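You operate a simulated robot arm through the tools that you are given. There is no shell and no other tool. Be economical: measure what you need, move in short steps, check, and stop when the job is done.

You are at the controls of a simulated robot arm. One attempt, no reset.

TASK
Scan slide M-36 at 4800 dpi.
Fine: load it, shut the scanner tray, slide the feed knob to Feed; watch the display; one scan; leave it loaded, the dial set and the scanner on.

Only the result counts: the job must be done as asked and must still hold three seconds after the hand-in. Knocking over, shifting, dropping, spilling or breaking anything else fails it.

THE ROBOT
A 7-joint arm with a two-finger parallel gripper, fixed in place. Base frame: the origin is at the foot of the arm, x ahead of it, y to its left, z up; the work surface is at about z = 804. Lengths are in mm, angles in degrees, forces in N, time in s.
With the tool pointing down near the work surface it reaches from about 300 to 700 mm from the base axis. Its first joint turns from -66.0 to 66.0 degrees. Payload 1.57 kg.
Tool frame: the origin (TCP) lies between the finger pads and is the grasp point; the fingertips stand 30 mm ahead of it; z points along the fingers, y is the line along which they close. Largest opening 110 mm; finger width 24, thickness 12; the body of the gripper, 48 by 112 mm, starts 78 mm behind the TCP.
Orientation is told as [roll, pitch, yaw] about the base's x, y, z axes, in that order, counted from this pose: with the fingers straight down and closing along the base's y, the tool's x points along the base's -x, its y along +y and its z along -z.

THE INTERFACE
- The arm moves only by the tool jog_arm. Its argument "moves" is text: rows parted by semicolons, each of 7 numbers parted by spaces: the turn, a rotation vector about the tool's x, y, z in rad, then the shift along the tool's x, y, z in mm, then the finger opening in mm, from 0 to 110. In form: ax ay az tx ty tz fingers; .... A call has 1 to 8 rows; each row shifts and turns the commanded pose from where the row before left it, along the tool's axes as they then stand. A row lasts 0.2 s, in which the tool goes at most 50 mm and 8.6 degrees; a call with a longer step from one row to the next is refused whole, and so is a gripper value outside its range. Where a pose cannot be reached the arm comes as near as it can. A force on the tool above 40 N (or 10 N above the force at the start of the call, whichever is more), or a blocked arm, ends the call early, and 0.2 s more pass. Each finger travels about 108 mm/s and halts on what it meets, pressing with about 21 N; the grip force reading is that of the motor and also rises with nothing between the fingers. The clock runs only during rows and for 0.2 s after the last one: add rows that do not move to give the fingers time. It gives the time, the measured TCP pose, the force on the tool (base axes), the opening and the grip force at its end, in the units of the frame above (readings bear some noise), with the torque about the TCP (base axes, N m) and any sound that the robot's microphone picked up.
- Cameras (640 x 400 px; columns grow to the right, rows downward): "scene" is fixed at [146.7, -379.1, 1408.7]; the picture's right is [0.91, -0.40, 0.00], its down [-0.21, -0.47, -0.86] and it looks along [0.35, 0.78, -0.52] (base axes); focal length 328 px, centre (320, 200). "wrist" rides on the gripper at [70, 16, -141] in the tool frame; the picture's right is [-0.23, 0.97, 0.00], its down [-0.86, -0.20, -0.48] and it looks along [-0.47, -0.11, 0.88] (tool axes); focal length 222 px, centre (320, 200). There is no depth. A picture from a camera that has moved, and an enlarged one, comes with that camera's place and axes in the base frame and with its lens.
- snapshot(camera): a new picture of that camera. It takes no simulated time.
- inspect(camera, box): a new picture of the part [left, top, right, bottom] of that camera's present view, enlarged. It takes no simulated time.
- finish_job(): hands the job in; it is judged then, once.

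Go step by step. Nothing tells you positions but the pictures and the camera data: compare them with the known pose of the tool, close in by small moves and look again before you grip or let go. The budget is 120 turns and 68 pictures, counting those below and the enlarged ones. Unless the task says otherwise, let go and move clear before handing in, and close with one line.

The tools are called after "Request:" as a command line: name --argument value ..., lists and objects as JSON in quotes. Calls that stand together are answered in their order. jog_arm: Moves the arm, as the interface text tells. Its arguments: {"type":"object","properties":{"moves":{"type":"string"}},"required":["moves"]} The other tools are called the same way: snapshot (camera) takes a picture; inspect (camera, box) takes an enlarged picture of a part of a camera's view; finish_job () hands the job in.

At the start:

```text
time_s: 0.0
ee_pos: [428.1, 167.4, 1098.7]
tcp_rot: [0.0, -0.1, 0.0]
force: [-0.1, 0.2, -0.2]
moment: [0.01, 0.02, 0.0]
finger_gap: 110.1
finger_force: 0.0
```

scene: 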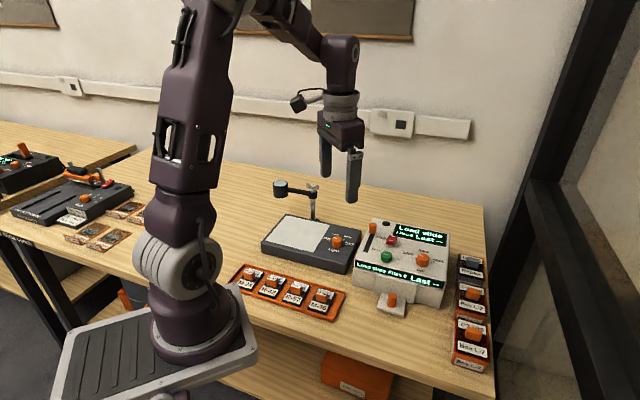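
wrist: 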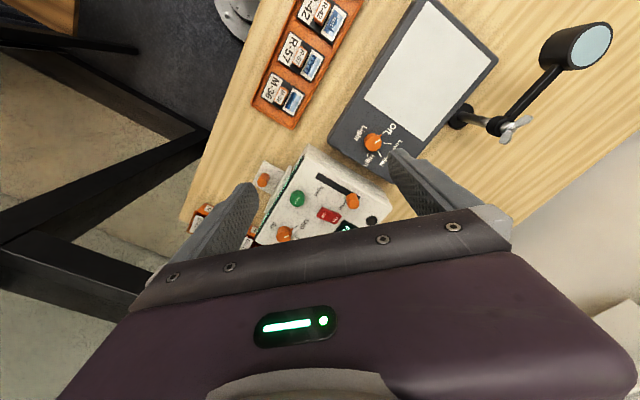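

I see a scanner with knobs and displays at the right, a light table in the middle, and a rack of slides in front. I'll look closer at the scanner and the slides.

Request:
inspect --camera "scene" --box '[340, 205, 500, 325]'

Request:
inspect --camera "scene" --box '[220, 240, 380, 340]'

Request:
inspect --camera "wrist" --box '[180, 0, 420, 250]'

Request:
inspect --camera "scene" --box '[430, 240, 510, 380]'

```text
3.33 times, centred on (420, 265) of scene
camera zoom: at [146.7, -379.1, 1408.7], right [0.91, -0.4, 0.0], down [-0.21, -0.47, -0.86], along [0.35, 0.78, -0.52], focal length 1095 px, centre (-13, -17)
```

zoom: 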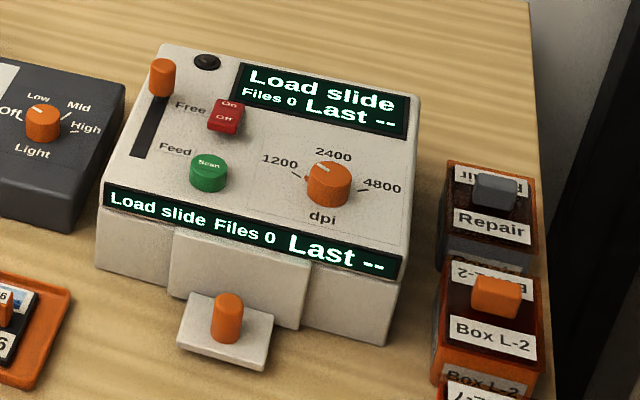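

```text
4.00 times, centred on (300, 290) of scene
camera zoom: at [146.7, -379.1, 1408.7], right [0.91, -0.4, 0.0], down [-0.21, -0.47, -0.86], along [0.35, 0.78, -0.52], focal length 1314 px, centre (400, -160)
```

zoom: 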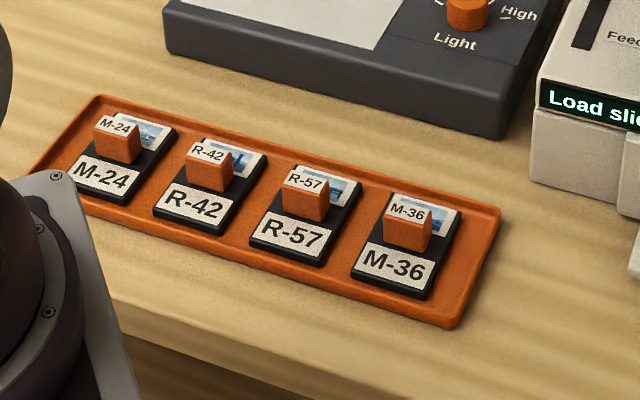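

```text
1.60 times, centred on (300, 125) of wrist
camera zoom: at [357.4, 181.1, 1240.8], right [0.23, 0.97, 0.0], down [0.86, -0.2, 0.48], along [0.47, -0.11, -0.88], focal length 355 px, centre (352, 320)
```

zoom: 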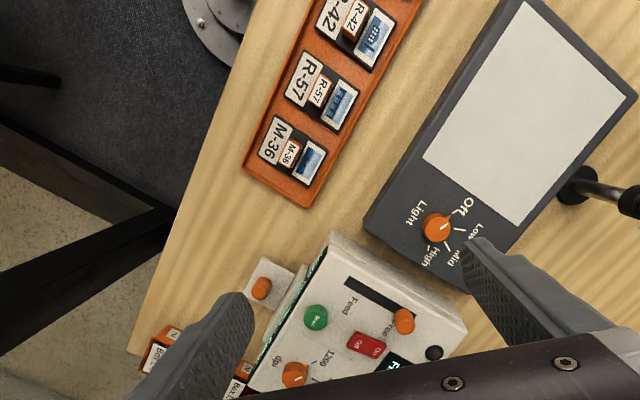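

```text
2.86 times, centred on (470, 310) of scene
camera zoom: at [146.7, -379.1, 1408.7], right [0.91, -0.4, 0.0], down [-0.21, -0.47, -0.86], along [0.35, 0.78, -0.52], focal length 938 px, centre (-109, -114)
```

zoom: 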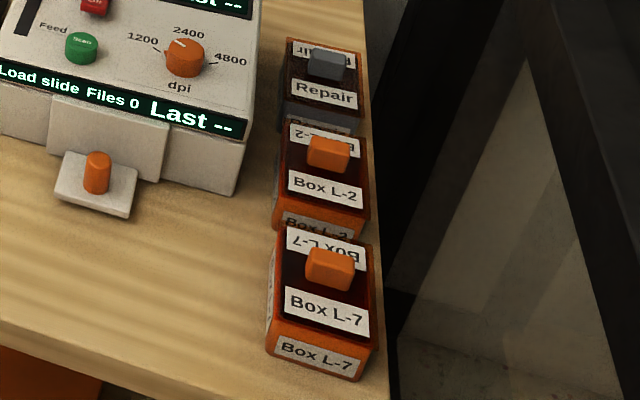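

The M-36 slide sits at about (367, 109, 817) and the tray knob at about (506, 34, 837). The furniture looks yawed by about -30°. I'll turn to that yaw, come lower and look again.

Request:
jog_arm --moves "0 0 0.131 0 -17 25 110; 0 0 0.131 0 -17 25 110; 0 0 0.131 0 -17 25 110; 0 0 0.131 0 -17 25 110; 0 0 0 0 0 0 110"

Request:
snapshot --camera "wrist"

```text
time_s: 1.2
ee_pos: [415.3, 101.6, 998.8]
tcp_rot: [0.0, 0.0, -30.1]
force: [0.0, -0.1, 0.2]
moment: [-0.01, 0.0, 0.0]
finger_gap: 110.2
finger_force: 0.0
```

```text
61 pictures are left
camera wrist: at [362.5, 148.9, 1140.3], right [0.69, 0.73, 0.0], down [0.64, -0.6, 0.48], along [0.35, -0.33, -0.88], focal length 222 px, centre (320, 200)
```

wrist: 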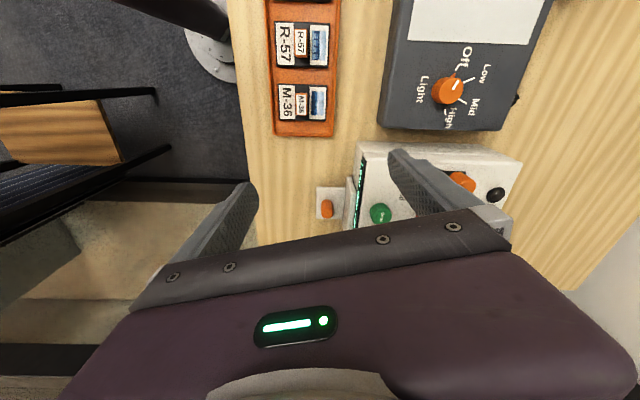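

The row actually runs at about -44°, so I'll turn another 14° and look closely at the tray and the scanner.

Request:
jog_arm --moves "0 0 0.122 0 0 20 110; 0 0 0.122 -30 0 20 110; 0 0 0 -30 0 0 110; 0 0 0 0 0 0 110"

Request:
snapshot --camera "wrist"

Request:
inspect --camera "wrist" --box '[220, 60, 460, 210]'

```text
time_s: 2.2
ee_pos: [461.9, 61.3, 959.5]
tcp_rot: [0.0, 0.0, -44.2]
force: [0.5, 0.1, -1.0]
moment: [0.0, -0.03, 0.01]
finger_gap: 110.1
finger_force: 0.1
```

```text
60 pictures are left
camera wrist: at [422.5, 119.8, 1101.6], right [0.84, 0.54, 0.0], down [0.48, -0.74, 0.48], along [0.26, -0.4, -0.88], focal length 222 px, centre (320, 200)
```

wrist: 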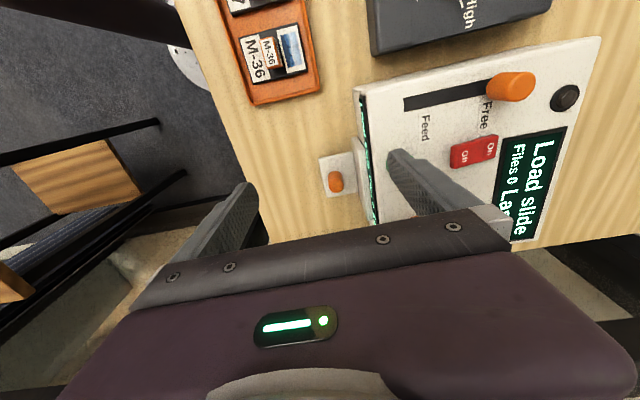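

```text
2.67 times, centred on (340, 135) of wrist
camera zoom: at [422.5, 119.8, 1101.6], right [0.84, 0.54, 0.0], down [0.48, -0.74, 0.48], along [0.26, -0.4, -0.88], focal length 592 px, centre (267, 373)
```

zoom: 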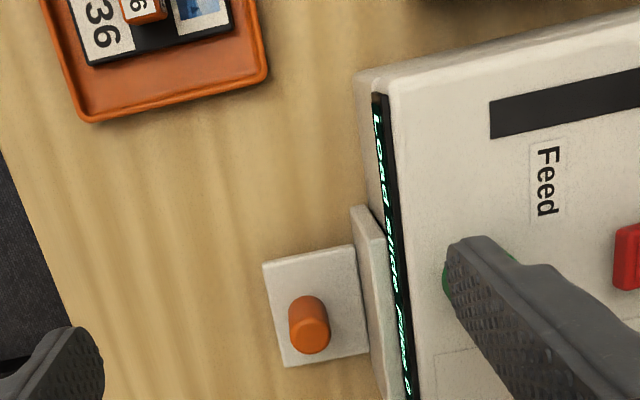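

The scanner, the tray and the slides all sit at a yaw of about -45°. The tray looks shut, with its handle at about (503, 35). I'll turn to yaw +45 so the fingers close across the row, and look back at the scanner from its front.

Request:
jog_arm --moves "0 0 -0.142 0 0 0 110; 0 0 -0.142 0 0 0 110; 0 0 -0.142 0 0 0 110; 0 0 -0.142 0 0 0 110; 0 0 -0.142 0 0 0 110; 0 0 -0.142 0 0 0 110; 0 0 -0.142 0 0 0 110; 0 0 -0.142 0 0 0 110"

Request:
jog_arm --moves "0 0 -0.14 0 0 0 90; 0 0 -0.14 0 0 0 90; 0 0 -0.14 0 0 0 90; 0 0 0 0 0 0 90"

Request:
snapshot --camera "wrist"

```text
time_s: 4.0
ee_pos: [460.4, 61.2, 959.4]
tcp_rot: [0.1, 0.1, 21.2]
force: [-0.4, 0.9, -0.9]
moment: [-0.01, 0.01, -0.05]
finger_gap: 110.1
finger_force: 0.0
```

```text
time_s: 5.0
ee_pos: [459.0, 61.7, 957.7]
tcp_rot: [0.0, 0.1, 45.2]
force: [0.4, -0.9, 0.9]
moment: [-0.04, 0.02, -0.02]
finger_gap: 90.3
finger_force: 0.2
```

```text
58 pictures are left
camera wrist: at [398.2, 21.9, 1100.5], right [-0.53, 0.85, 0.0], down [0.74, 0.47, 0.48], along [0.41, 0.25, -0.88], focal length 222 px, centre (320, 200)
```

wrist: 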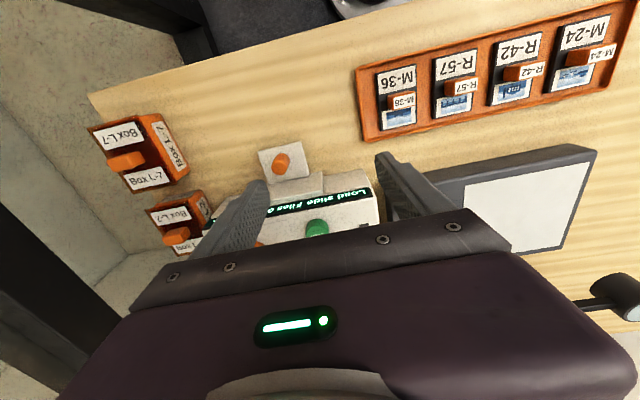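

The tray handle is visible from its front. I'll move above it and look closer before going down.

Request:
jog_arm --moves "0 0 0 -5 -26 10 60; 0 0 0 -4 -26 25 60; 0 0 0 0 0 15 60; 0 0 0 0 0 0 60; 0 0 0 0 0 0 60"

Request:
snapshot --camera "wrist"

Request:
inspect --camera "scene" --box '[320, 190, 480, 320]'

```text
time_s: 6.2
ee_pos: [503.3, 31.7, 909.8]
tcp_rot: [0.0, 0.0, 45.2]
force: [-0.3, -0.2, -0.1]
moment: [0.02, -0.03, -0.03]
finger_gap: 59.7
finger_force: 0.1
```

```text
57 pictures are left
camera wrist: at [442.1, -7.3, 1051.5], right [-0.53, 0.85, 0.0], down [0.74, 0.47, 0.48], along [0.41, 0.25, -0.88], focal length 222 px, centre (320, 200)
```

wrist: 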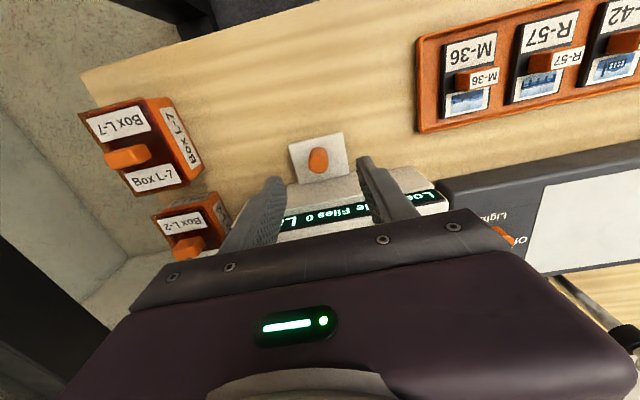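

```text
3.08 times, centred on (400, 255) of scene
camera zoom: at [146.7, -379.1, 1408.7], right [0.91, -0.4, 0.0], down [-0.21, -0.47, -0.86], along [0.35, 0.78, -0.52], focal length 1011 px, centre (74, 31)
```

zoom: 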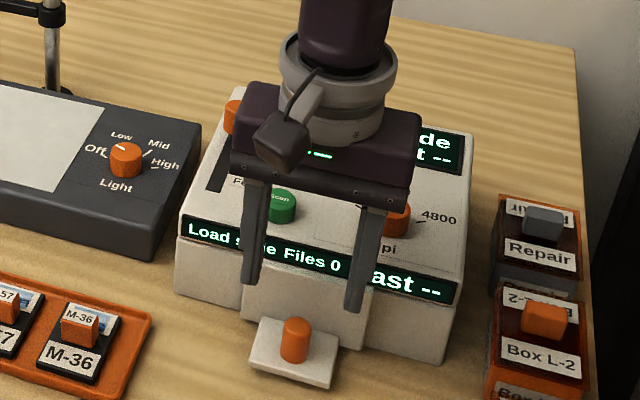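

The TCP lines up over the handle to within about 3 mm. I'll go down with the tips around the handle and check.

Request:
jog_arm --moves "0 0 0 0 -2.5 20 60; 0 0 0 0 0 20 50; 0 0 0 0 0 14 50; 0 0 0 0 0 0 50"

Request:
inspect --camera "scene" --box '[340, 230, 440, 330]'

Request:
snapshot --camera "wrist"

```text
time_s: 7.2
ee_pos: [505.4, 29.6, 855.1]
tcp_rot: [0.1, 0.1, 45.2]
force: [1.1, -0.5, 0.2]
moment: [0.01, 0.01, 0.02]
finger_gap: 50.1
finger_force: 0.0
```

```text
4.00 times, centred on (390, 280) of scene
camera zoom: at [146.7, -379.1, 1408.7], right [0.91, -0.4, 0.0], down [-0.21, -0.47, -0.86], along [0.35, 0.78, -0.52], focal length 1314 px, centre (40, -120)
```

zoom: 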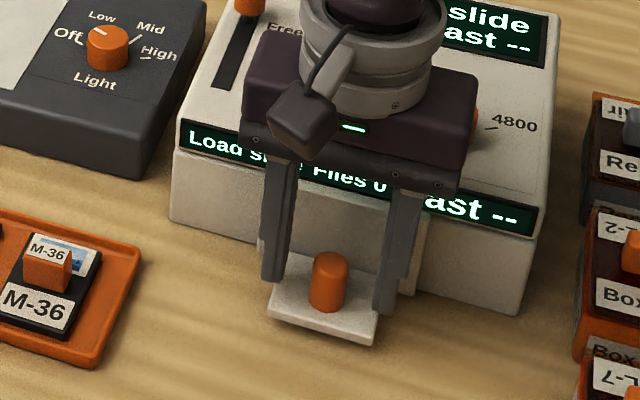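

```text
54 pictures are left
camera wrist: at [443.6, -8.8, 997.8], right [-0.53, 0.85, 0.0], down [0.74, 0.47, 0.48], along [0.41, 0.25, -0.88], focal length 222 px, centre (320, 200)
```

wrist: 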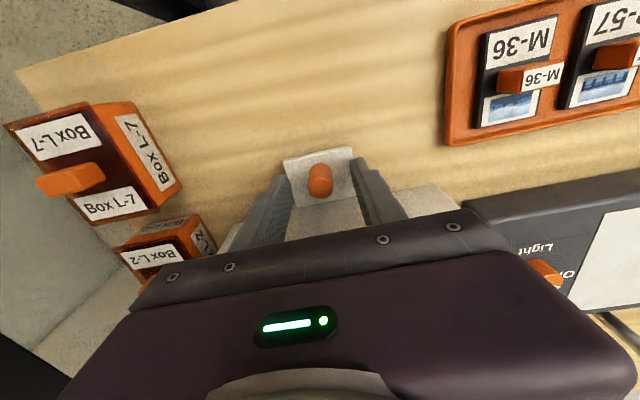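

The fingers straddle the handle. I'll close on it.

Request:
jog_arm --moves "0 0 0 -2 0 3 40; 0 0 0 0 0 0 20; 0 0 0 0 0 0 8; 0 0 0 0 0 0 8; 0 0 0 0 0 0 8"

```text
time_s: 8.4
ee_pos: [505.8, 32.7, 852.8]
tcp_rot: [-0.1, 0.0, 45.2]
force: [-2.5, 2.0, 1.7]
moment: [0.11, 0.01, 0.0]
finger_gap: 19.1
finger_force: 32.9
```

The handle is gripped (gap 19 mm). I'll pull the tray outward in small steps.

Request:
jog_arm --moves "0 0 0 8 0 0 8; 0 0 0 10 0 0 8; 0 0 0 12 0 0 8; 0 0 0 0 0 0 8"

Request:
inspect --camera "scene" --box '[320, 220, 440, 340]'

```text
time_s: 9.4
ee_pos: [484.7, 10.4, 851.8]
tcp_rot: [0.0, 0.0, 45.2]
force: [-7.7, 7.7, 23.9]
moment: [0.33, 0.18, 0.02]
finger_gap: 18.9
finger_force: 33.6
```

```text
3.33 times, centred on (380, 280) of scene
camera zoom: at [146.2, -378.9, 1408.8], right [0.91, -0.4, 0.0], down [-0.21, -0.47, -0.86], along [0.35, 0.78, -0.52], focal length 1095 px, centre (120, -67)
```

zoom: 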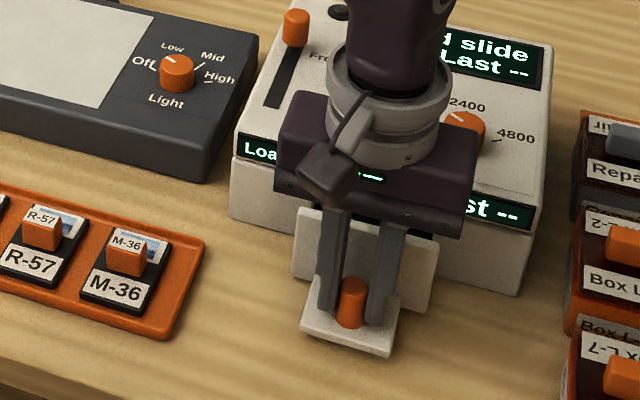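

The drawer front slides out together with the plate, and the scanner has not moved. I'll ease the side load a little and keep pulling.

Request:
jog_arm --moves "0 0 0 0 1 -1.5 8; 0 0 0 12 0 0 8; 0 0 0 12 0 0 8; 0 0 0 0 0 0 8"

Request:
inspect --camera "scene" --box '[300, 230, 460, 330]'

```text
time_s: 10.4
ee_pos: [467.3, -5.2, 852.2]
tcp_rot: [0.0, 0.1, 45.1]
force: [0.0, -2.4, -8.3]
moment: [0.03, -0.06, 0.03]
finger_gap: 18.5
finger_force: 32.8
```

```text
4.00 times, centred on (380, 280) of scene
camera zoom: at [146.8, -379.1, 1408.7], right [0.91, -0.4, 0.0], down [-0.21, -0.47, -0.86], along [0.35, 0.78, -0.52], focal length 1314 px, centre (80, -120)
```

zoom: 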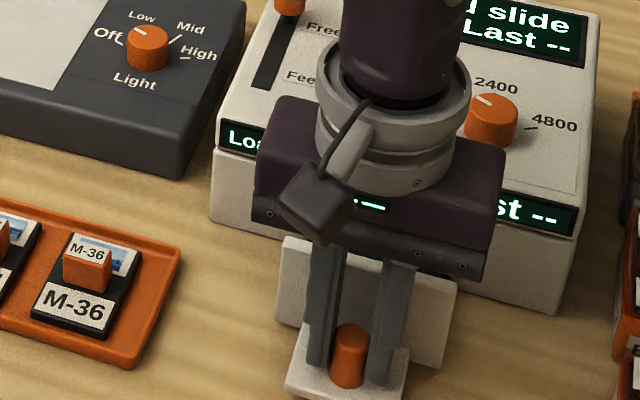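

The drawer still moves freely. I'll keep pulling and watch the force.

Request:
jog_arm --moves "0 0 0 10 0 0 8; 0 0 0 10 0 0 8; 0 0 0 0 0 0 8"

Request:
snapshot --camera "scene"

Request:
snapshot --camera "wrist"

```text
time_s: 11.2
ee_pos: [452.7, -19.4, 852.6]
tcp_rot: [0.1, 0.0, 45.2]
force: [4.0, -2.8, -24.2]
moment: [-0.01, -0.24, 0.05]
finger_gap: 19.0
finger_force: 33.8
```

```text
51 pictures are left
```

scene: 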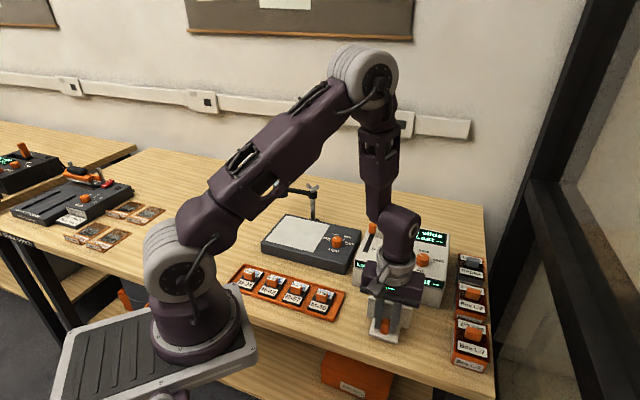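

```text
50 pictures are left
camera wrist: at [392.2, -60.0, 994.6], right [-0.53, 0.85, 0.0], down [0.74, 0.47, 0.48], along [0.41, 0.25, -0.88], focal length 222 px, centre (320, 200)
```

wrist: 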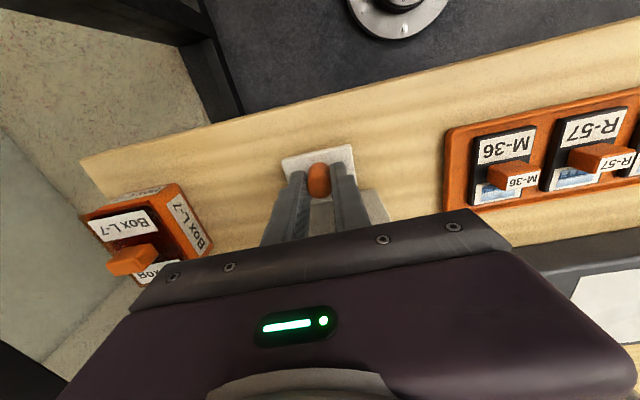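

The drawer is out about 74 mm. I'll release the handle, rise clear and look at the tray's slide bay.

Request:
jog_arm --moves "0 0 0 0 0 1 8; 0 0 0 0 0 0 40; 0 0 0 0 0 0 60; 0 0 0 0 0 -30 60; 0 0 0 0 0 -45 60; 0 0 0 40 0 -20 60; 0 0 0 40 0 0 60; 0 0 0 0 0 0 60"

Request:
snapshot --camera "wrist"

Request:
inspect --camera "scene" --box '[310, 200, 470, 350]'

```text
time_s: 13.0
ee_pos: [398.7, -77.6, 946.8]
tcp_rot: [0.1, 0.0, 45.2]
force: [0.1, 0.5, 0.2]
moment: [0.0, 0.03, 0.02]
finger_gap: 60.2
finger_force: 0.0
```

```text
49 pictures are left
camera wrist: at [337.4, -116.8, 1090.3], right [-0.53, 0.85, 0.0], down [0.74, 0.47, 0.48], along [0.41, 0.25, -0.88], focal length 222 px, centre (320, 200)
```

wrist: 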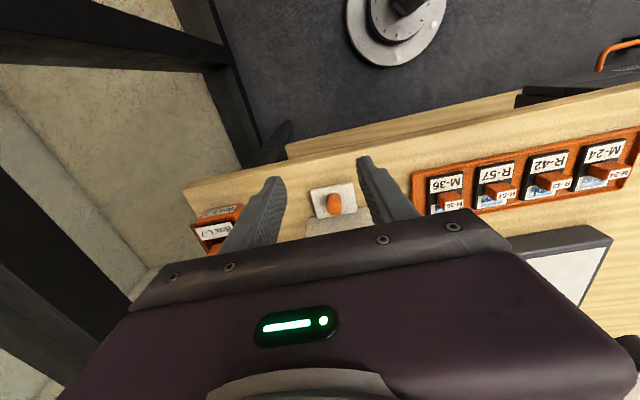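

```text
2.67 times, centred on (390, 275) of scene
camera zoom: at [146.7, -379.1, 1408.7], right [0.91, -0.4, 0.0], down [-0.21, -0.47, -0.86], along [0.35, 0.78, -0.52], focal length 876 px, centre (133, 0)
```

zoom: 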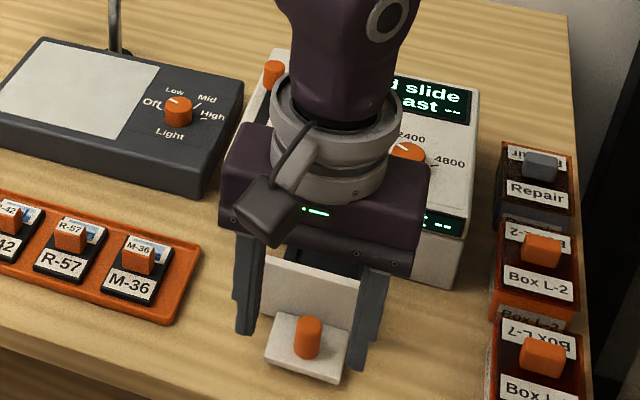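

The gripper blocks the view here. I'll move over M-36, which leaves the tray clear for the scene camera.

Request:
jog_arm --moves "0 0 0 -22.6 31 0 60; 0 0 0 -22.6 31 0 60; 0 0 0 -22.6 31 0 60; 0 0 0 -22.6 31 0 60; 0 0 0 -22.6 31 0 60; 0 0 0 0 0 0 60"

Request:
snapshot --camera "wrist"

Request:
inspect --camera "scene" --box '[310, 210, 470, 350]'

```text
time_s: 14.4
ee_pos: [365.8, 110.7, 946.5]
tcp_rot: [0.1, 0.0, 45.1]
force: [-0.1, -0.3, -0.8]
moment: [0.02, -0.01, 0.01]
finger_gap: 60.2
finger_force: 0.1
```

```text
47 pictures are left
camera wrist: at [304.7, 72.8, 1088.4], right [-0.53, 0.85, 0.0], down [0.74, 0.47, 0.48], along [0.41, 0.25, -0.88], focal length 222 px, centre (320, 200)
```

wrist: 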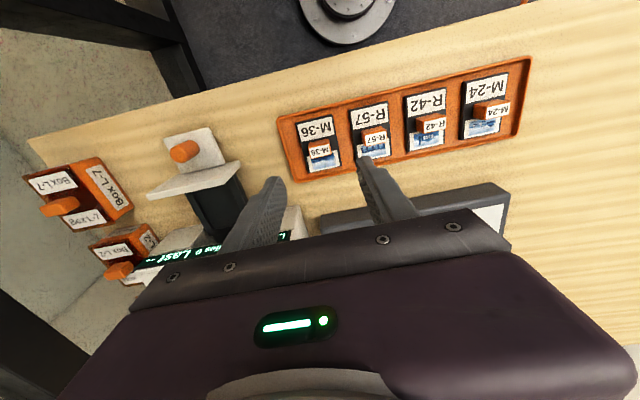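

```text
2.86 times, centred on (390, 280) of scene
camera zoom: at [146.7, -379.1, 1408.7], right [0.91, -0.4, 0.0], down [-0.21, -0.47, -0.86], along [0.35, 0.78, -0.52], focal length 938 px, centre (120, -29)
```

zoom: 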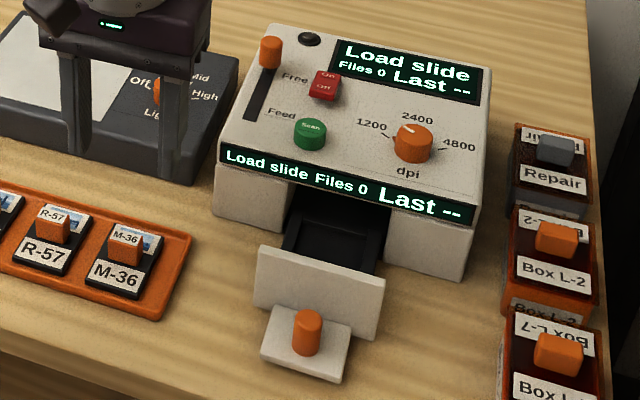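

The tray shows a dark bay behind its front panel. I'll zoom in on it and on M-36.

Request:
inspect --camera "wrist" --box '[130, 110, 290, 270]'

Request:
inspect --camera "wrist" --box '[270, 90, 400, 190]'

Request:
inspect --camera "scene" --box '[365, 250, 425, 290]'

```text
2.50 times, centred on (210, 190) of wrist
camera zoom: at [304.7, 72.8, 1088.4], right [-0.53, 0.85, 0.0], down [0.74, 0.47, 0.48], along [0.41, 0.25, -0.88], focal length 555 px, centre (595, 225)
```

zoom: 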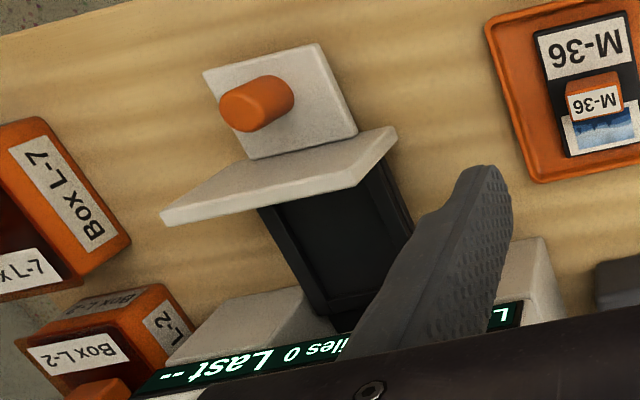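

```text
4.00 times, centred on (335, 140) of wrist
camera zoom: at [304.7, 72.8, 1088.4], right [-0.53, 0.85, 0.0], down [0.74, 0.47, 0.48], along [0.41, 0.25, -0.88], focal length 888 px, centre (260, 440)
```

zoom: 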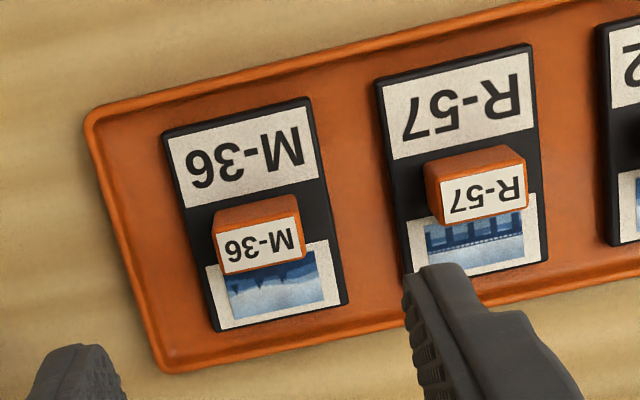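

```text
10.00 times, centred on (395, 270) of scene
camera zoom: at [146.7, -379.1, 1408.7], right [0.91, -0.4, 0.0], down [-0.21, -0.47, -0.86], along [0.35, 0.78, -0.52], focal length 3284 px, centre (-430, -500)
```

zoom: 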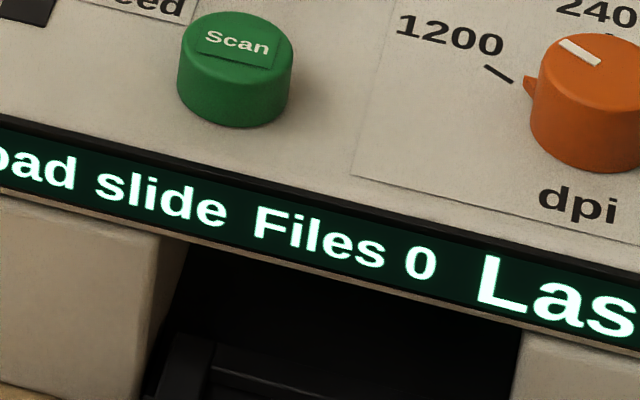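

M-36's block is centred at about (368.5, 110). Its carrier is about 44 x 64 mm and sits at 45°. I'll go down around it.

Request:
jog_arm --moves "0 0 0 -1.4 -2.4 30 50; 0 0 0 0 0 35 50; 0 0 0 0 0 25 50; 0 0 0 0 0 0 50"

Request:
snapshot --camera "wrist"

Request:
inspect --camera "scene" --box '[270, 250, 370, 330]'

```text
time_s: 15.4
ee_pos: [369.7, 110.7, 857.7]
tcp_rot: [0.0, 0.1, 45.0]
force: [0.5, -1.2, 0.2]
moment: [-0.06, 0.02, 0.01]
finger_gap: 50.2
finger_force: 0.1
```

```text
42 pictures are left
camera wrist: at [308.9, 70.7, 998.8], right [-0.53, 0.85, 0.0], down [0.74, 0.47, 0.48], along [0.41, 0.25, -0.88], focal length 222 px, centre (320, 200)
```

wrist: 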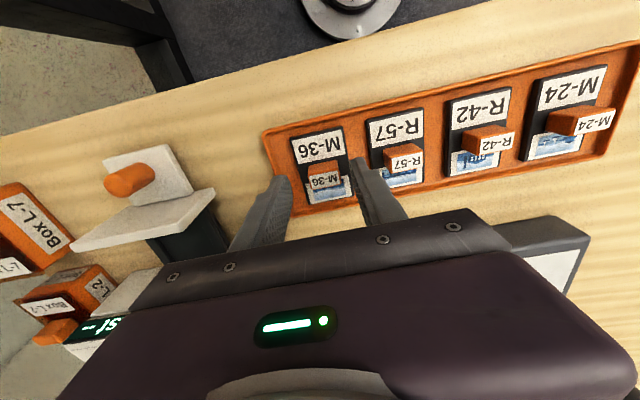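

```text
5.00 times, centred on (320, 290) of scene
camera zoom: at [146.7, -379.1, 1408.7], right [0.91, -0.4, 0.0], down [-0.21, -0.47, -0.86], along [0.35, 0.78, -0.52], focal length 1642 px, centre (320, -250)
```

zoom: 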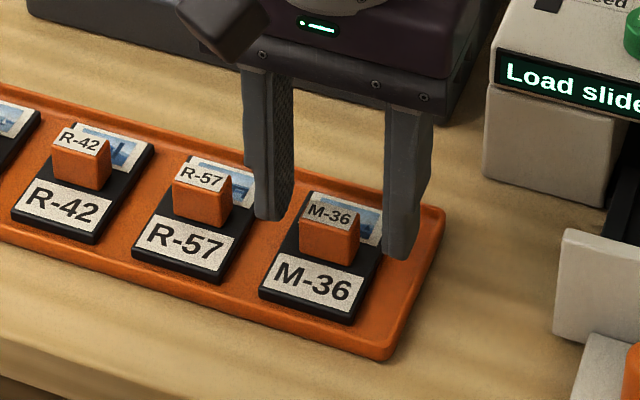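

The fingers straddle the block, about 3 mm off-centre. I'll correct that, go down a bit more and close.

Request:
jog_arm --moves "0 0 0 0 2.5 5 50; 0 0 0 0 0 5 44; 0 0 0 0 0 0 36; 0 0 0 0 0 0 28; 0 0 0 0 0 0 18; 0 0 0 0 0 0 18"

Request:
inspect --camera "scene" --box '[270, 250, 370, 330]'

```text
time_s: 16.8
ee_pos: [366.9, 112.3, 847.6]
tcp_rot: [0.0, 0.0, 45.3]
force: [-1.1, 0.2, 0.1]
moment: [0.0, -0.01, 0.04]
finger_gap: 25.1
finger_force: 21.0
```

```text
5.00 times, centred on (320, 290) of scene
camera zoom: at [146.7, -379.1, 1408.7], right [0.91, -0.4, 0.0], down [-0.21, -0.47, -0.86], along [0.35, 0.78, -0.52], focal length 1642 px, centre (320, -250)
```

zoom: 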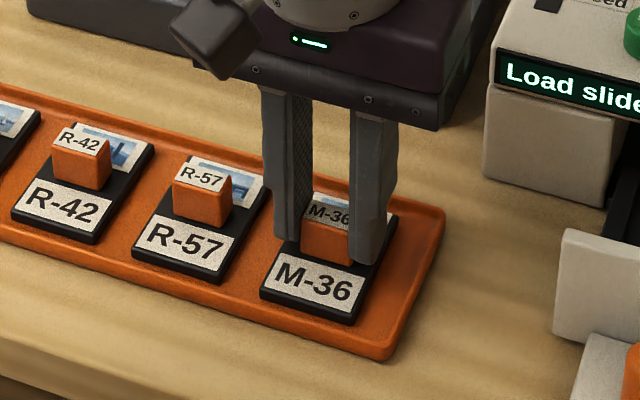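

The block is gripped (25 mm). I'll lift straight up and carry it high toward the scanner, so I can look down into the bay.

Request:
jog_arm --moves "0 0 0 0 0 -15 18; 0 0 0 0 0 -30 18; 0 0 0 0 0 -44 18; 0 0 0 0 0 -44 18; 0 0 0 0 0 0 18"

Request:
jog_arm --moves "0 0 0 -25.3 -30.7 0 18; 0 0 0 -25.3 -30.7 0 18; 0 0 0 -25.3 -30.7 0 18; 0 0 0 -25.3 -30.7 0 18; 0 0 0 -25.3 -30.7 0 18; 0 0 0 0 0 0 18; 0 0 0 0 0 0 18"

Request:
snapshot --camera "wrist"

Request:
snapshot --camera "scene"

```text
time_s: 18.0
ee_pos: [368.1, 113.3, 982.2]
tcp_rot: [-0.1, -0.1, 45.2]
force: [-0.2, -0.2, -1.1]
moment: [-0.01, 0.02, -0.01]
finger_gap: 24.8
finger_force: 21.1
```

```text
time_s: 19.6
ee_pos: [565.8, 94.6, 980.9]
tcp_rot: [0.0, 0.0, 45.2]
force: [0.2, 0.1, -1.4]
moment: [0.0, -0.01, -0.02]
finger_gap: 25.0
finger_force: 20.9
```

```text
39 pictures are left
camera wrist: at [504.9, 54.0, 1123.8], right [-0.53, 0.85, 0.0], down [0.74, 0.47, 0.48], along [0.41, 0.25, -0.88], focal length 222 px, centre (320, 200)
```

wrist: 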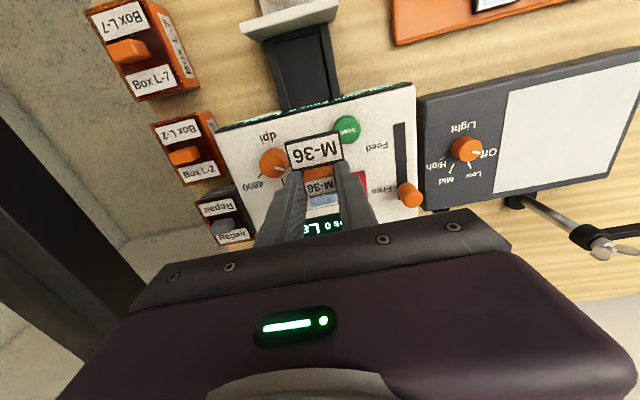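

```text
38 pictures are left
```

scene: 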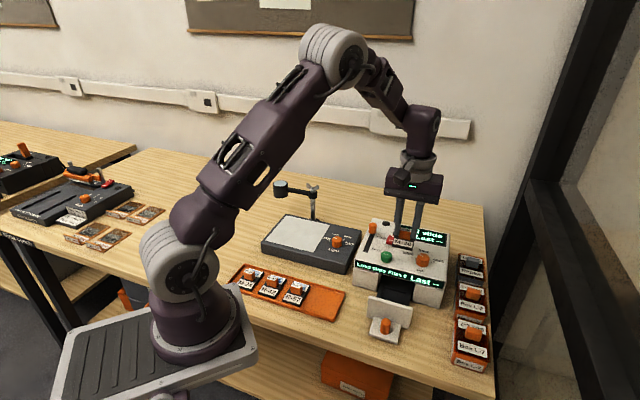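

Slide M-36 is held. I'll zoom in on the bay.

Request:
inspect --camera "wrist" --box '[230, 0, 390, 110]'

Request:
inspect --camera "wrist" --box '[210, 80, 430, 230]'

```text
3.64 times, centred on (310, 55) of wrist
camera zoom: at [504.9, 54.0, 1123.8], right [-0.53, 0.85, 0.0], down [0.74, 0.47, 0.48], along [0.41, 0.25, -0.88], focal length 808 px, centre (356, 727)
```

zoom: 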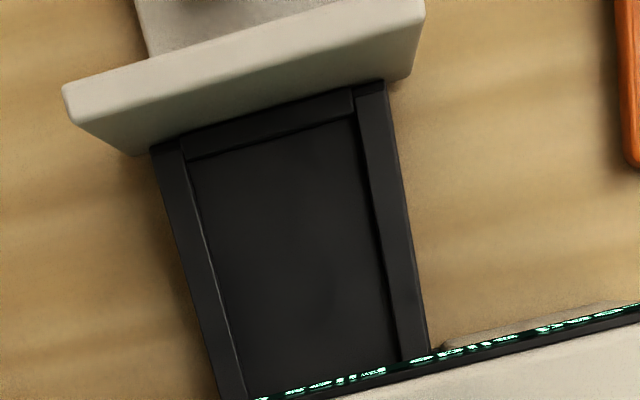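

```text
2.67 times, centred on (320, 155) of wrist
camera zoom: at [504.9, 54.0, 1123.8], right [-0.53, 0.85, 0.0], down [0.74, 0.47, 0.48], along [0.41, 0.25, -0.88], focal length 592 px, centre (320, 320)
```

zoom: 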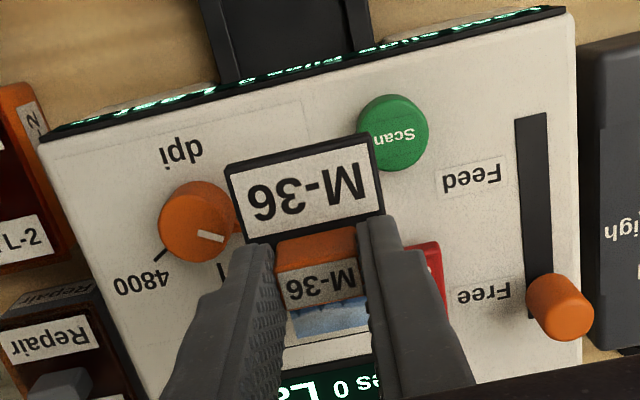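

At this opening only about 66 mm of the bay is exposed, which is too tight for the 64 mm carrier. I'll return the slide to its rack spot, open the drawer further and then load it.

Request:
jog_arm --moves "0 0 0 25.5 30.7 0 18; 0 0 0 25.5 30.7 0 18; 0 0 0 25.5 30.7 0 18; 0 0 0 25.5 30.7 0 18; 0 0 0 25.5 30.7 0 18; 0 0 0 0 0 0 18; 0 0 0 0 0 0 18"

Request:
jog_arm --moves "0 0 0 0 0 40 18; 0 0 0 0 0 40 18; 0 0 0 0 0 30 18; 0 0 0 0 0 12 18; 0 0 0 0 0 0 18"

Request:
inspect --camera "scene" --box '[270, 250, 370, 330]'

```text
time_s: 21.2
ee_pos: [366.7, 112.0, 983.5]
tcp_rot: [0.0, 0.0, 45.1]
force: [-0.5, -0.7, -0.2]
moment: [0.0, 0.01, 0.0]
finger_gap: 24.9
finger_force: 20.7
```

```text
time_s: 22.4
ee_pos: [367.2, 111.8, 857.5]
tcp_rot: [0.0, 0.0, 45.2]
force: [0.4, -0.2, 0.0]
moment: [-0.02, 0.02, 0.01]
finger_gap: 25.0
finger_force: 20.9
```

```text
5.00 times, centred on (320, 290) of scene
camera zoom: at [146.7, -379.1, 1408.7], right [0.91, -0.4, 0.0], down [-0.21, -0.47, -0.86], along [0.35, 0.78, -0.52], focal length 1642 px, centre (320, -250)
```

zoom: 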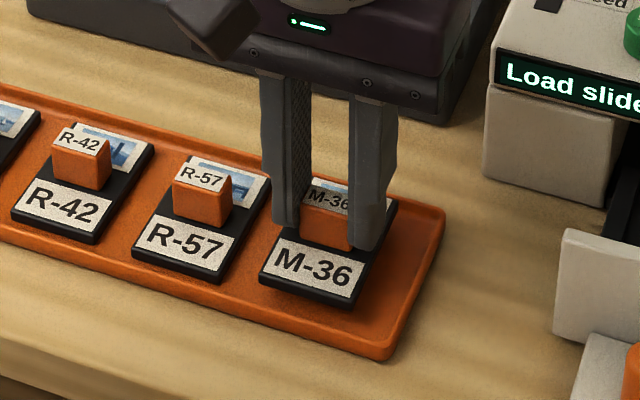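

The slide is just above its slot. I'll lower the last 10 mm, release and rise.

Request:
jog_arm --moves "0 0 0 0 0 5 18; 0 0 0 0 0 4.5 18; 0 0 0 0 0 0 18; 0 0 0 0 0 0 30; 0 0 0 0 0 0 50; 0 0 0 0 0 0 50; 0 0 0 0 0 -40 50; 0 0 0 0 0 -40 50"

```text
time_s: 24.2
ee_pos: [367.2, 111.3, 929.5]
tcp_rot: [0.1, 0.0, 45.1]
force: [0.2, -0.5, -0.1]
moment: [-0.02, -0.01, 0.01]
finger_gap: 50.2
finger_force: 0.2
```

Released. I'll go back to the drawer handle and pull it further.

Request:
jog_arm --moves "0 0 0 8.1 -38.2 0 50; 0 0 0 8.1 -38.2 0 50; 0 0 0 8.1 -38.2 0 50; 0 0 0 8.2 -38.2 0 50; 0 0 0 0 0 0 50; 0 0 0 0 0 30 50; 0 0 0 0 0 25 50; 0 0 0 0 0 0 50"

Request:
jog_arm --moves "0 0 0 0 0 14 50; 0 0 0 0 0 8 50; 0 0 0 0 0 0 30; 0 0 0 0 0 0 12; 0 0 0 0 0 0 8; 0 0 0 0 0 0 8"

```text
time_s: 26.0
ee_pos: [451.7, -19.9, 874.3]
tcp_rot: [0.0, 0.0, 45.1]
force: [-0.6, 0.3, 1.0]
moment: [0.0, -0.01, -0.02]
finger_gap: 49.9
finger_force: 0.1
```

```text
time_s: 27.4
ee_pos: [453.5, -19.4, 851.5]
tcp_rot: [-0.1, -0.1, 45.1]
force: [15.2, -16.0, -5.6]
moment: [-0.48, -0.43, 0.03]
finger_gap: 19.0
finger_force: 33.5
```

Gripped again, with some side load. I'll relax it and pull in small steps until it stops.

Request:
jog_arm --moves "0 0 0 0 -1.7 0 8; 0 0 0 6 0 0 8; 0 0 0 6 0 0 8; 0 0 0 0 0 0 8"

```text
time_s: 28.4
ee_pos: [444.2, -28.9, 852.3]
tcp_rot: [0.1, 0.2, 45.2]
force: [7.3, -6.5, -13.9]
moment: [-0.1, -0.31, 0.03]
finger_gap: 18.9
finger_force: 32.5
```

Request:
jog_arm --moves "0 0 0 0 -0.7 1 8; 0 0 0 5 0 0 8; 0 0 0 5 0 0 8; 0 0 0 5 0 0 8; 0 0 0 0 0 0 8"

Request:
inspect --camera "scene" --box '[310, 220, 470, 350]'

```text
time_s: 29.6
ee_pos: [434.9, -38.0, 850.9]
tcp_rot: [0.0, -0.1, 45.3]
force: [7.8, 26.4, -0.5]
moment: [0.83, -0.31, 0.03]
finger_gap: 18.8
finger_force: 33.7
```

```text
3.08 times, centred on (390, 285) of scene
camera zoom: at [146.9, -378.5, 1408.9], right [0.91, -0.4, 0.0], down [-0.21, -0.47, -0.86], along [0.35, 0.78, -0.52], focal length 1011 px, centre (105, -62)
```

zoom: 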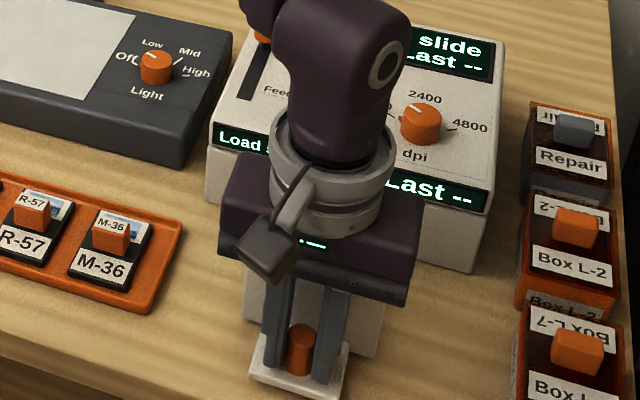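

The drawer has hit its stop at 100 mm of travel. I'll relax, release, rise and head back to M-36.

Request:
jog_arm --moves "0 0 0 -2 0 0 8; 0 0 0 0 0 0 8; 0 0 0 0 0 0 30; 0 0 0 0 0 0 50; 0 0 0 0 0 -30 50; 0 0 0 0 0 -45 50; 0 0 0 0 0 -5 50"

Request:
jog_arm --moves "0 0 0 -14.2 38.5 0 50; 0 0 0 -14.2 38.5 0 50; 0 0 0 -14.2 38.5 0 50; 0 0 0 -14.2 38.5 0 50; 0 0 0 0 0 0 50; 0 0 0 0 0 0 50"

Request:
inspect --camera "scene" --box '[270, 220, 450, 340]'

Request:
snapshot --camera "wrist"

```text
time_s: 31.2
ee_pos: [437.8, -38.1, 931.2]
tcp_rot: [0.1, -0.1, 45.2]
force: [0.0, 0.3, 0.0]
moment: [-0.01, 0.02, 0.0]
finger_gap: 50.2
finger_force: 0.2
```

```text
time_s: 32.6
ee_pos: [367.7, 111.9, 929.9]
tcp_rot: [0.0, 0.0, 45.1]
force: [1.0, -0.2, 0.7]
moment: [0.0, 0.0, 0.02]
finger_gap: 50.0
finger_force: 0.0
```

```text
3.33 times, centred on (360, 280) of scene
camera zoom: at [146.7, -379.1, 1408.7], right [0.91, -0.4, 0.0], down [-0.21, -0.47, -0.86], along [0.35, 0.78, -0.52], focal length 1095 px, centre (187, -67)
```

zoom: 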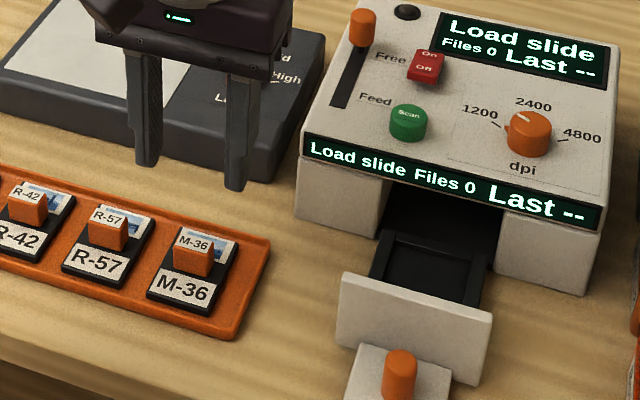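

```text
32 pictures are left
camera wrist: at [306.1, 73.4, 1072.3], right [-0.53, 0.85, 0.0], down [0.74, 0.47, 0.48], along [0.41, 0.25, -0.88], focal length 222 px, centre (320, 200)
```

wrist: 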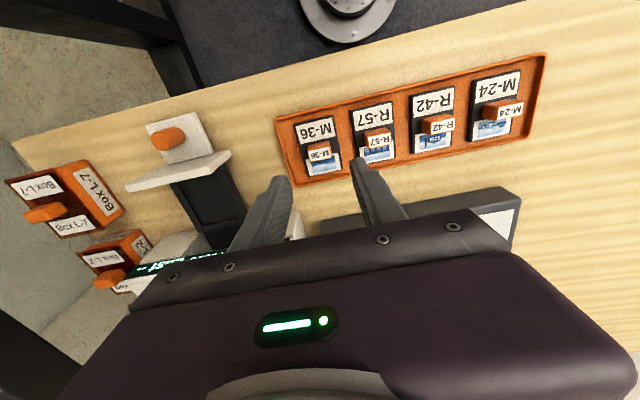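

The bay is now fully exposed, rear rim included. I'll pick M-36 up again.

Request:
jog_arm --moves "0 0 0 0 0.5 40 50; 0 0 0 0 0 30 50; 0 0 0 0 0 12.5 50; 0 0 0 0 0 0 50; 0 0 0 0 0 0 30; 0 0 0 0 0 0 18; 0 0 0 0 0 0 18"

Request:
jog_arm --moves "0 0 0 0 0 -15 18; 0 0 0 0 0 -30 18; 0 0 0 0 0 -44 18; 0 0 0 0 0 -44 18; 0 0 0 0 0 0 18"

```text
time_s: 34.2
ee_pos: [366.5, 111.6, 847.4]
tcp_rot: [-0.1, 0.1, 45.2]
force: [0.5, -0.1, -0.4]
moment: [-0.01, 0.0, 0.01]
finger_gap: 24.8
finger_force: 20.7
```

```text
time_s: 35.4
ee_pos: [369.5, 112.6, 981.0]
tcp_rot: [0.0, 0.0, 45.1]
force: [0.2, 0.1, 0.1]
moment: [0.02, 0.02, -0.02]
finger_gap: 24.8
finger_force: 20.7
```

Held. I'll carry it to a point behind the bay and look down into it.

Request:
jog_arm --moves "0 0 0 -19.4 -30.9 0 18; 0 0 0 -19.4 -30.9 0 18; 0 0 0 -19.4 -30.9 0 18; 0 0 0 -19.4 -30.9 0 18; 0 0 0 -19.4 -30.9 0 18; 0 0 0 0 0 0 18; 0 0 0 0 0 0 18"

Request:
snapshot --camera "wrist"

Request:
inspect --camera "wrist" --box '[230, 0, 390, 110]'

```text
time_s: 37.0
ee_pos: [546.3, 73.0, 980.0]
tcp_rot: [0.0, 0.0, 45.2]
force: [1.0, -0.8, -1.2]
moment: [0.0, -0.01, -0.05]
finger_gap: 24.9
finger_force: 21.2
```

```text
31 pictures are left
camera wrist: at [484.7, 33.4, 1121.6], right [-0.53, 0.85, 0.0], down [0.74, 0.47, 0.48], along [0.41, 0.25, -0.88], focal length 222 px, centre (320, 200)
```

wrist: 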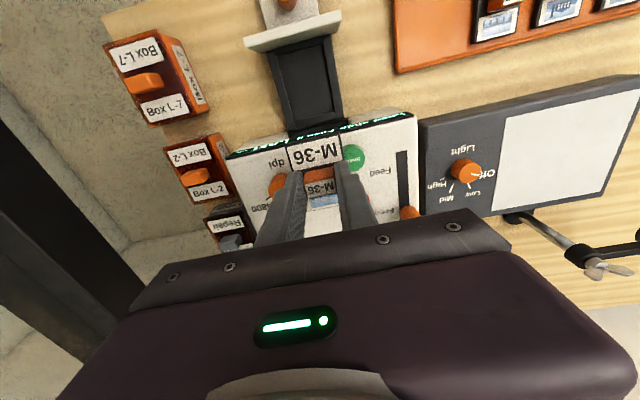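

```text
3.64 times, centred on (310, 55) of wrist
camera zoom: at [484.7, 33.4, 1121.6], right [-0.53, 0.85, 0.0], down [0.74, 0.47, 0.48], along [0.41, 0.25, -0.88], focal length 808 px, centre (356, 727)
```

zoom: 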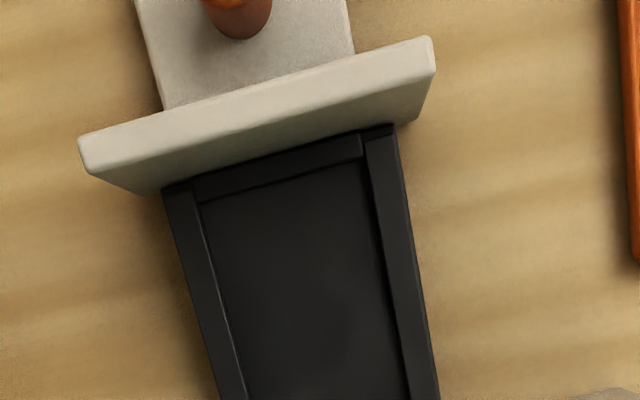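

Request:
inspect --camera "wrist" --box '[250, 25, 378, 145]'

```text
3.33 times, centred on (314, 85) of wrist
camera zoom: at [484.7, 33.4, 1121.6], right [-0.53, 0.85, 0.0], down [0.74, 0.47, 0.48], along [0.41, 0.25, -0.88], focal length 740 px, centre (340, 583)
```

zoom: 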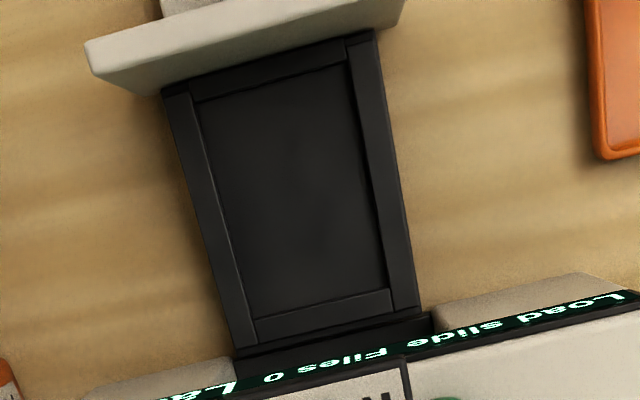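

The bay interior is centred at about (498.6, 24.6), roughly 54 x 73 mm. I'll move over it, go part way down and check.

Request:
jog_arm --moves "0 0 0 34 -0.2 0 18; 0 0 0 34 -0.1 0 18; 0 0 0 0 0 0 18; 0 0 0 0 0 40 18; 0 0 0 0 0 40 18; 0 0 0 0 0 12 18; 0 0 0 0 0 0 18"

Request:
inspect --camera "wrist" --box '[240, 90, 400, 240]'

Request:
inspect --camera "scene" --box '[330, 240, 450, 330]'

```text
time_s: 38.6
ee_pos: [497.3, 22.0, 888.5]
tcp_rot: [0.0, 0.0, 45.1]
force: [-0.1, 0.9, -0.1]
moment: [0.02, 0.0, 0.03]
finger_gap: 24.8
finger_force: 20.9
```

```text
2.67 times, centred on (320, 165) of wrist
camera zoom: at [436.1, -17.4, 1030.5], right [-0.53, 0.85, 0.0], down [0.74, 0.47, 0.48], along [0.41, 0.25, -0.88], focal length 592 px, centre (320, 293)
```

zoom: 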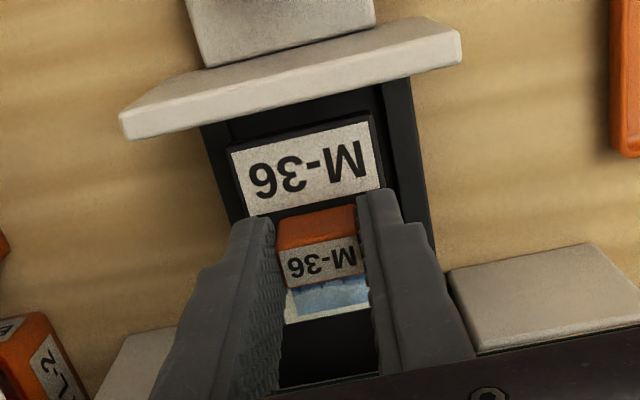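

```text
4.44 times, centred on (390, 285) of scene
camera zoom: at [146.7, -379.1, 1408.7], right [0.91, -0.4, 0.0], down [-0.21, -0.47, -0.86], along [0.35, 0.78, -0.52], focal length 1460 px, centre (9, -178)
```

zoom: 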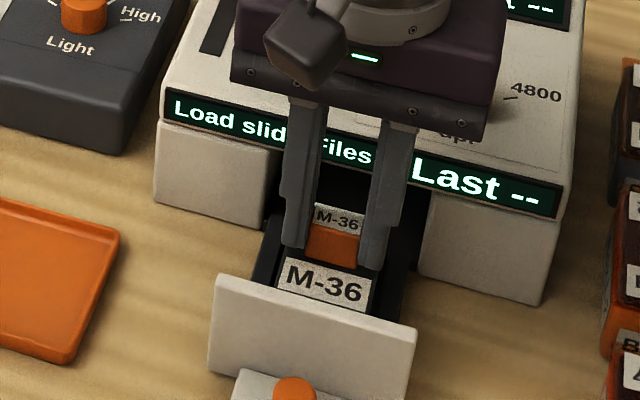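

It's a little left and forward of centre. I'll correct that and lower it gently.

Request:
jog_arm --moves "0 0 0 -2.5 1.5 10 18; 0 0 0 0 0 15 18; 0 0 0 0 0 0 18; 0 0 0 0 0 4 18; 0 0 0 0 0 0 18"

Request:
inspect --camera "wrist" --box '[240, 90, 400, 240]'

Request:
inspect --camera "scene" --box '[350, 250, 430, 310]'

```text
time_s: 39.8
ee_pos: [497.8, 24.8, 860.9]
tcp_rot: [0.0, 0.0, 45.3]
force: [-0.1, 0.9, -0.1]
moment: [0.02, 0.0, 0.01]
finger_gap: 25.0
finger_force: 20.8
```

```text
2.67 times, centred on (320, 165) of wrist
camera zoom: at [437.3, -14.8, 1002.7], right [-0.53, 0.85, 0.0], down [0.74, 0.47, 0.48], along [0.41, 0.25, -0.88], focal length 592 px, centre (320, 293)
```

zoom: 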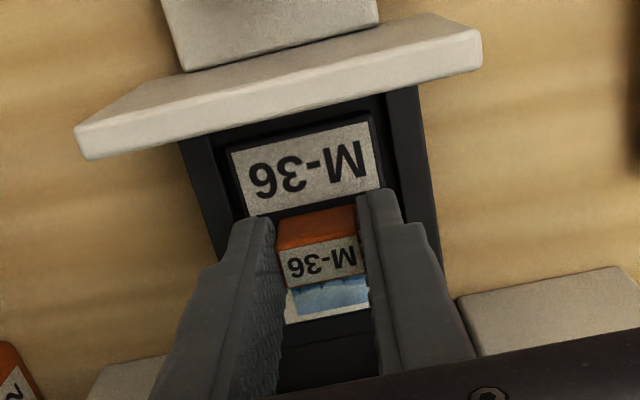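

```text
6.67 times, centred on (390, 280) of scene
camera zoom: at [146.7, -379.1, 1408.7], right [0.91, -0.4, 0.0], down [-0.21, -0.47, -0.86], along [0.35, 0.78, -0.52], focal length 2190 px, centre (-147, -333)
```

zoom: 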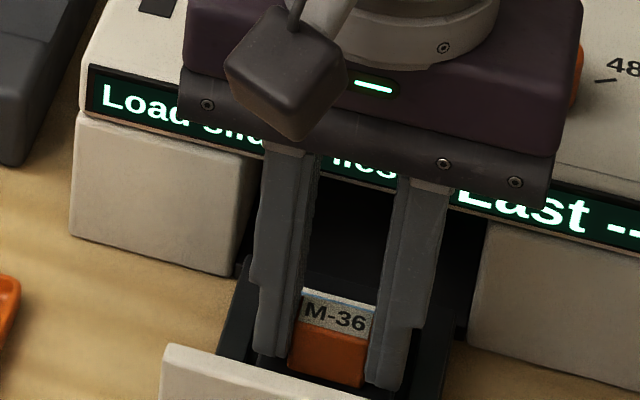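

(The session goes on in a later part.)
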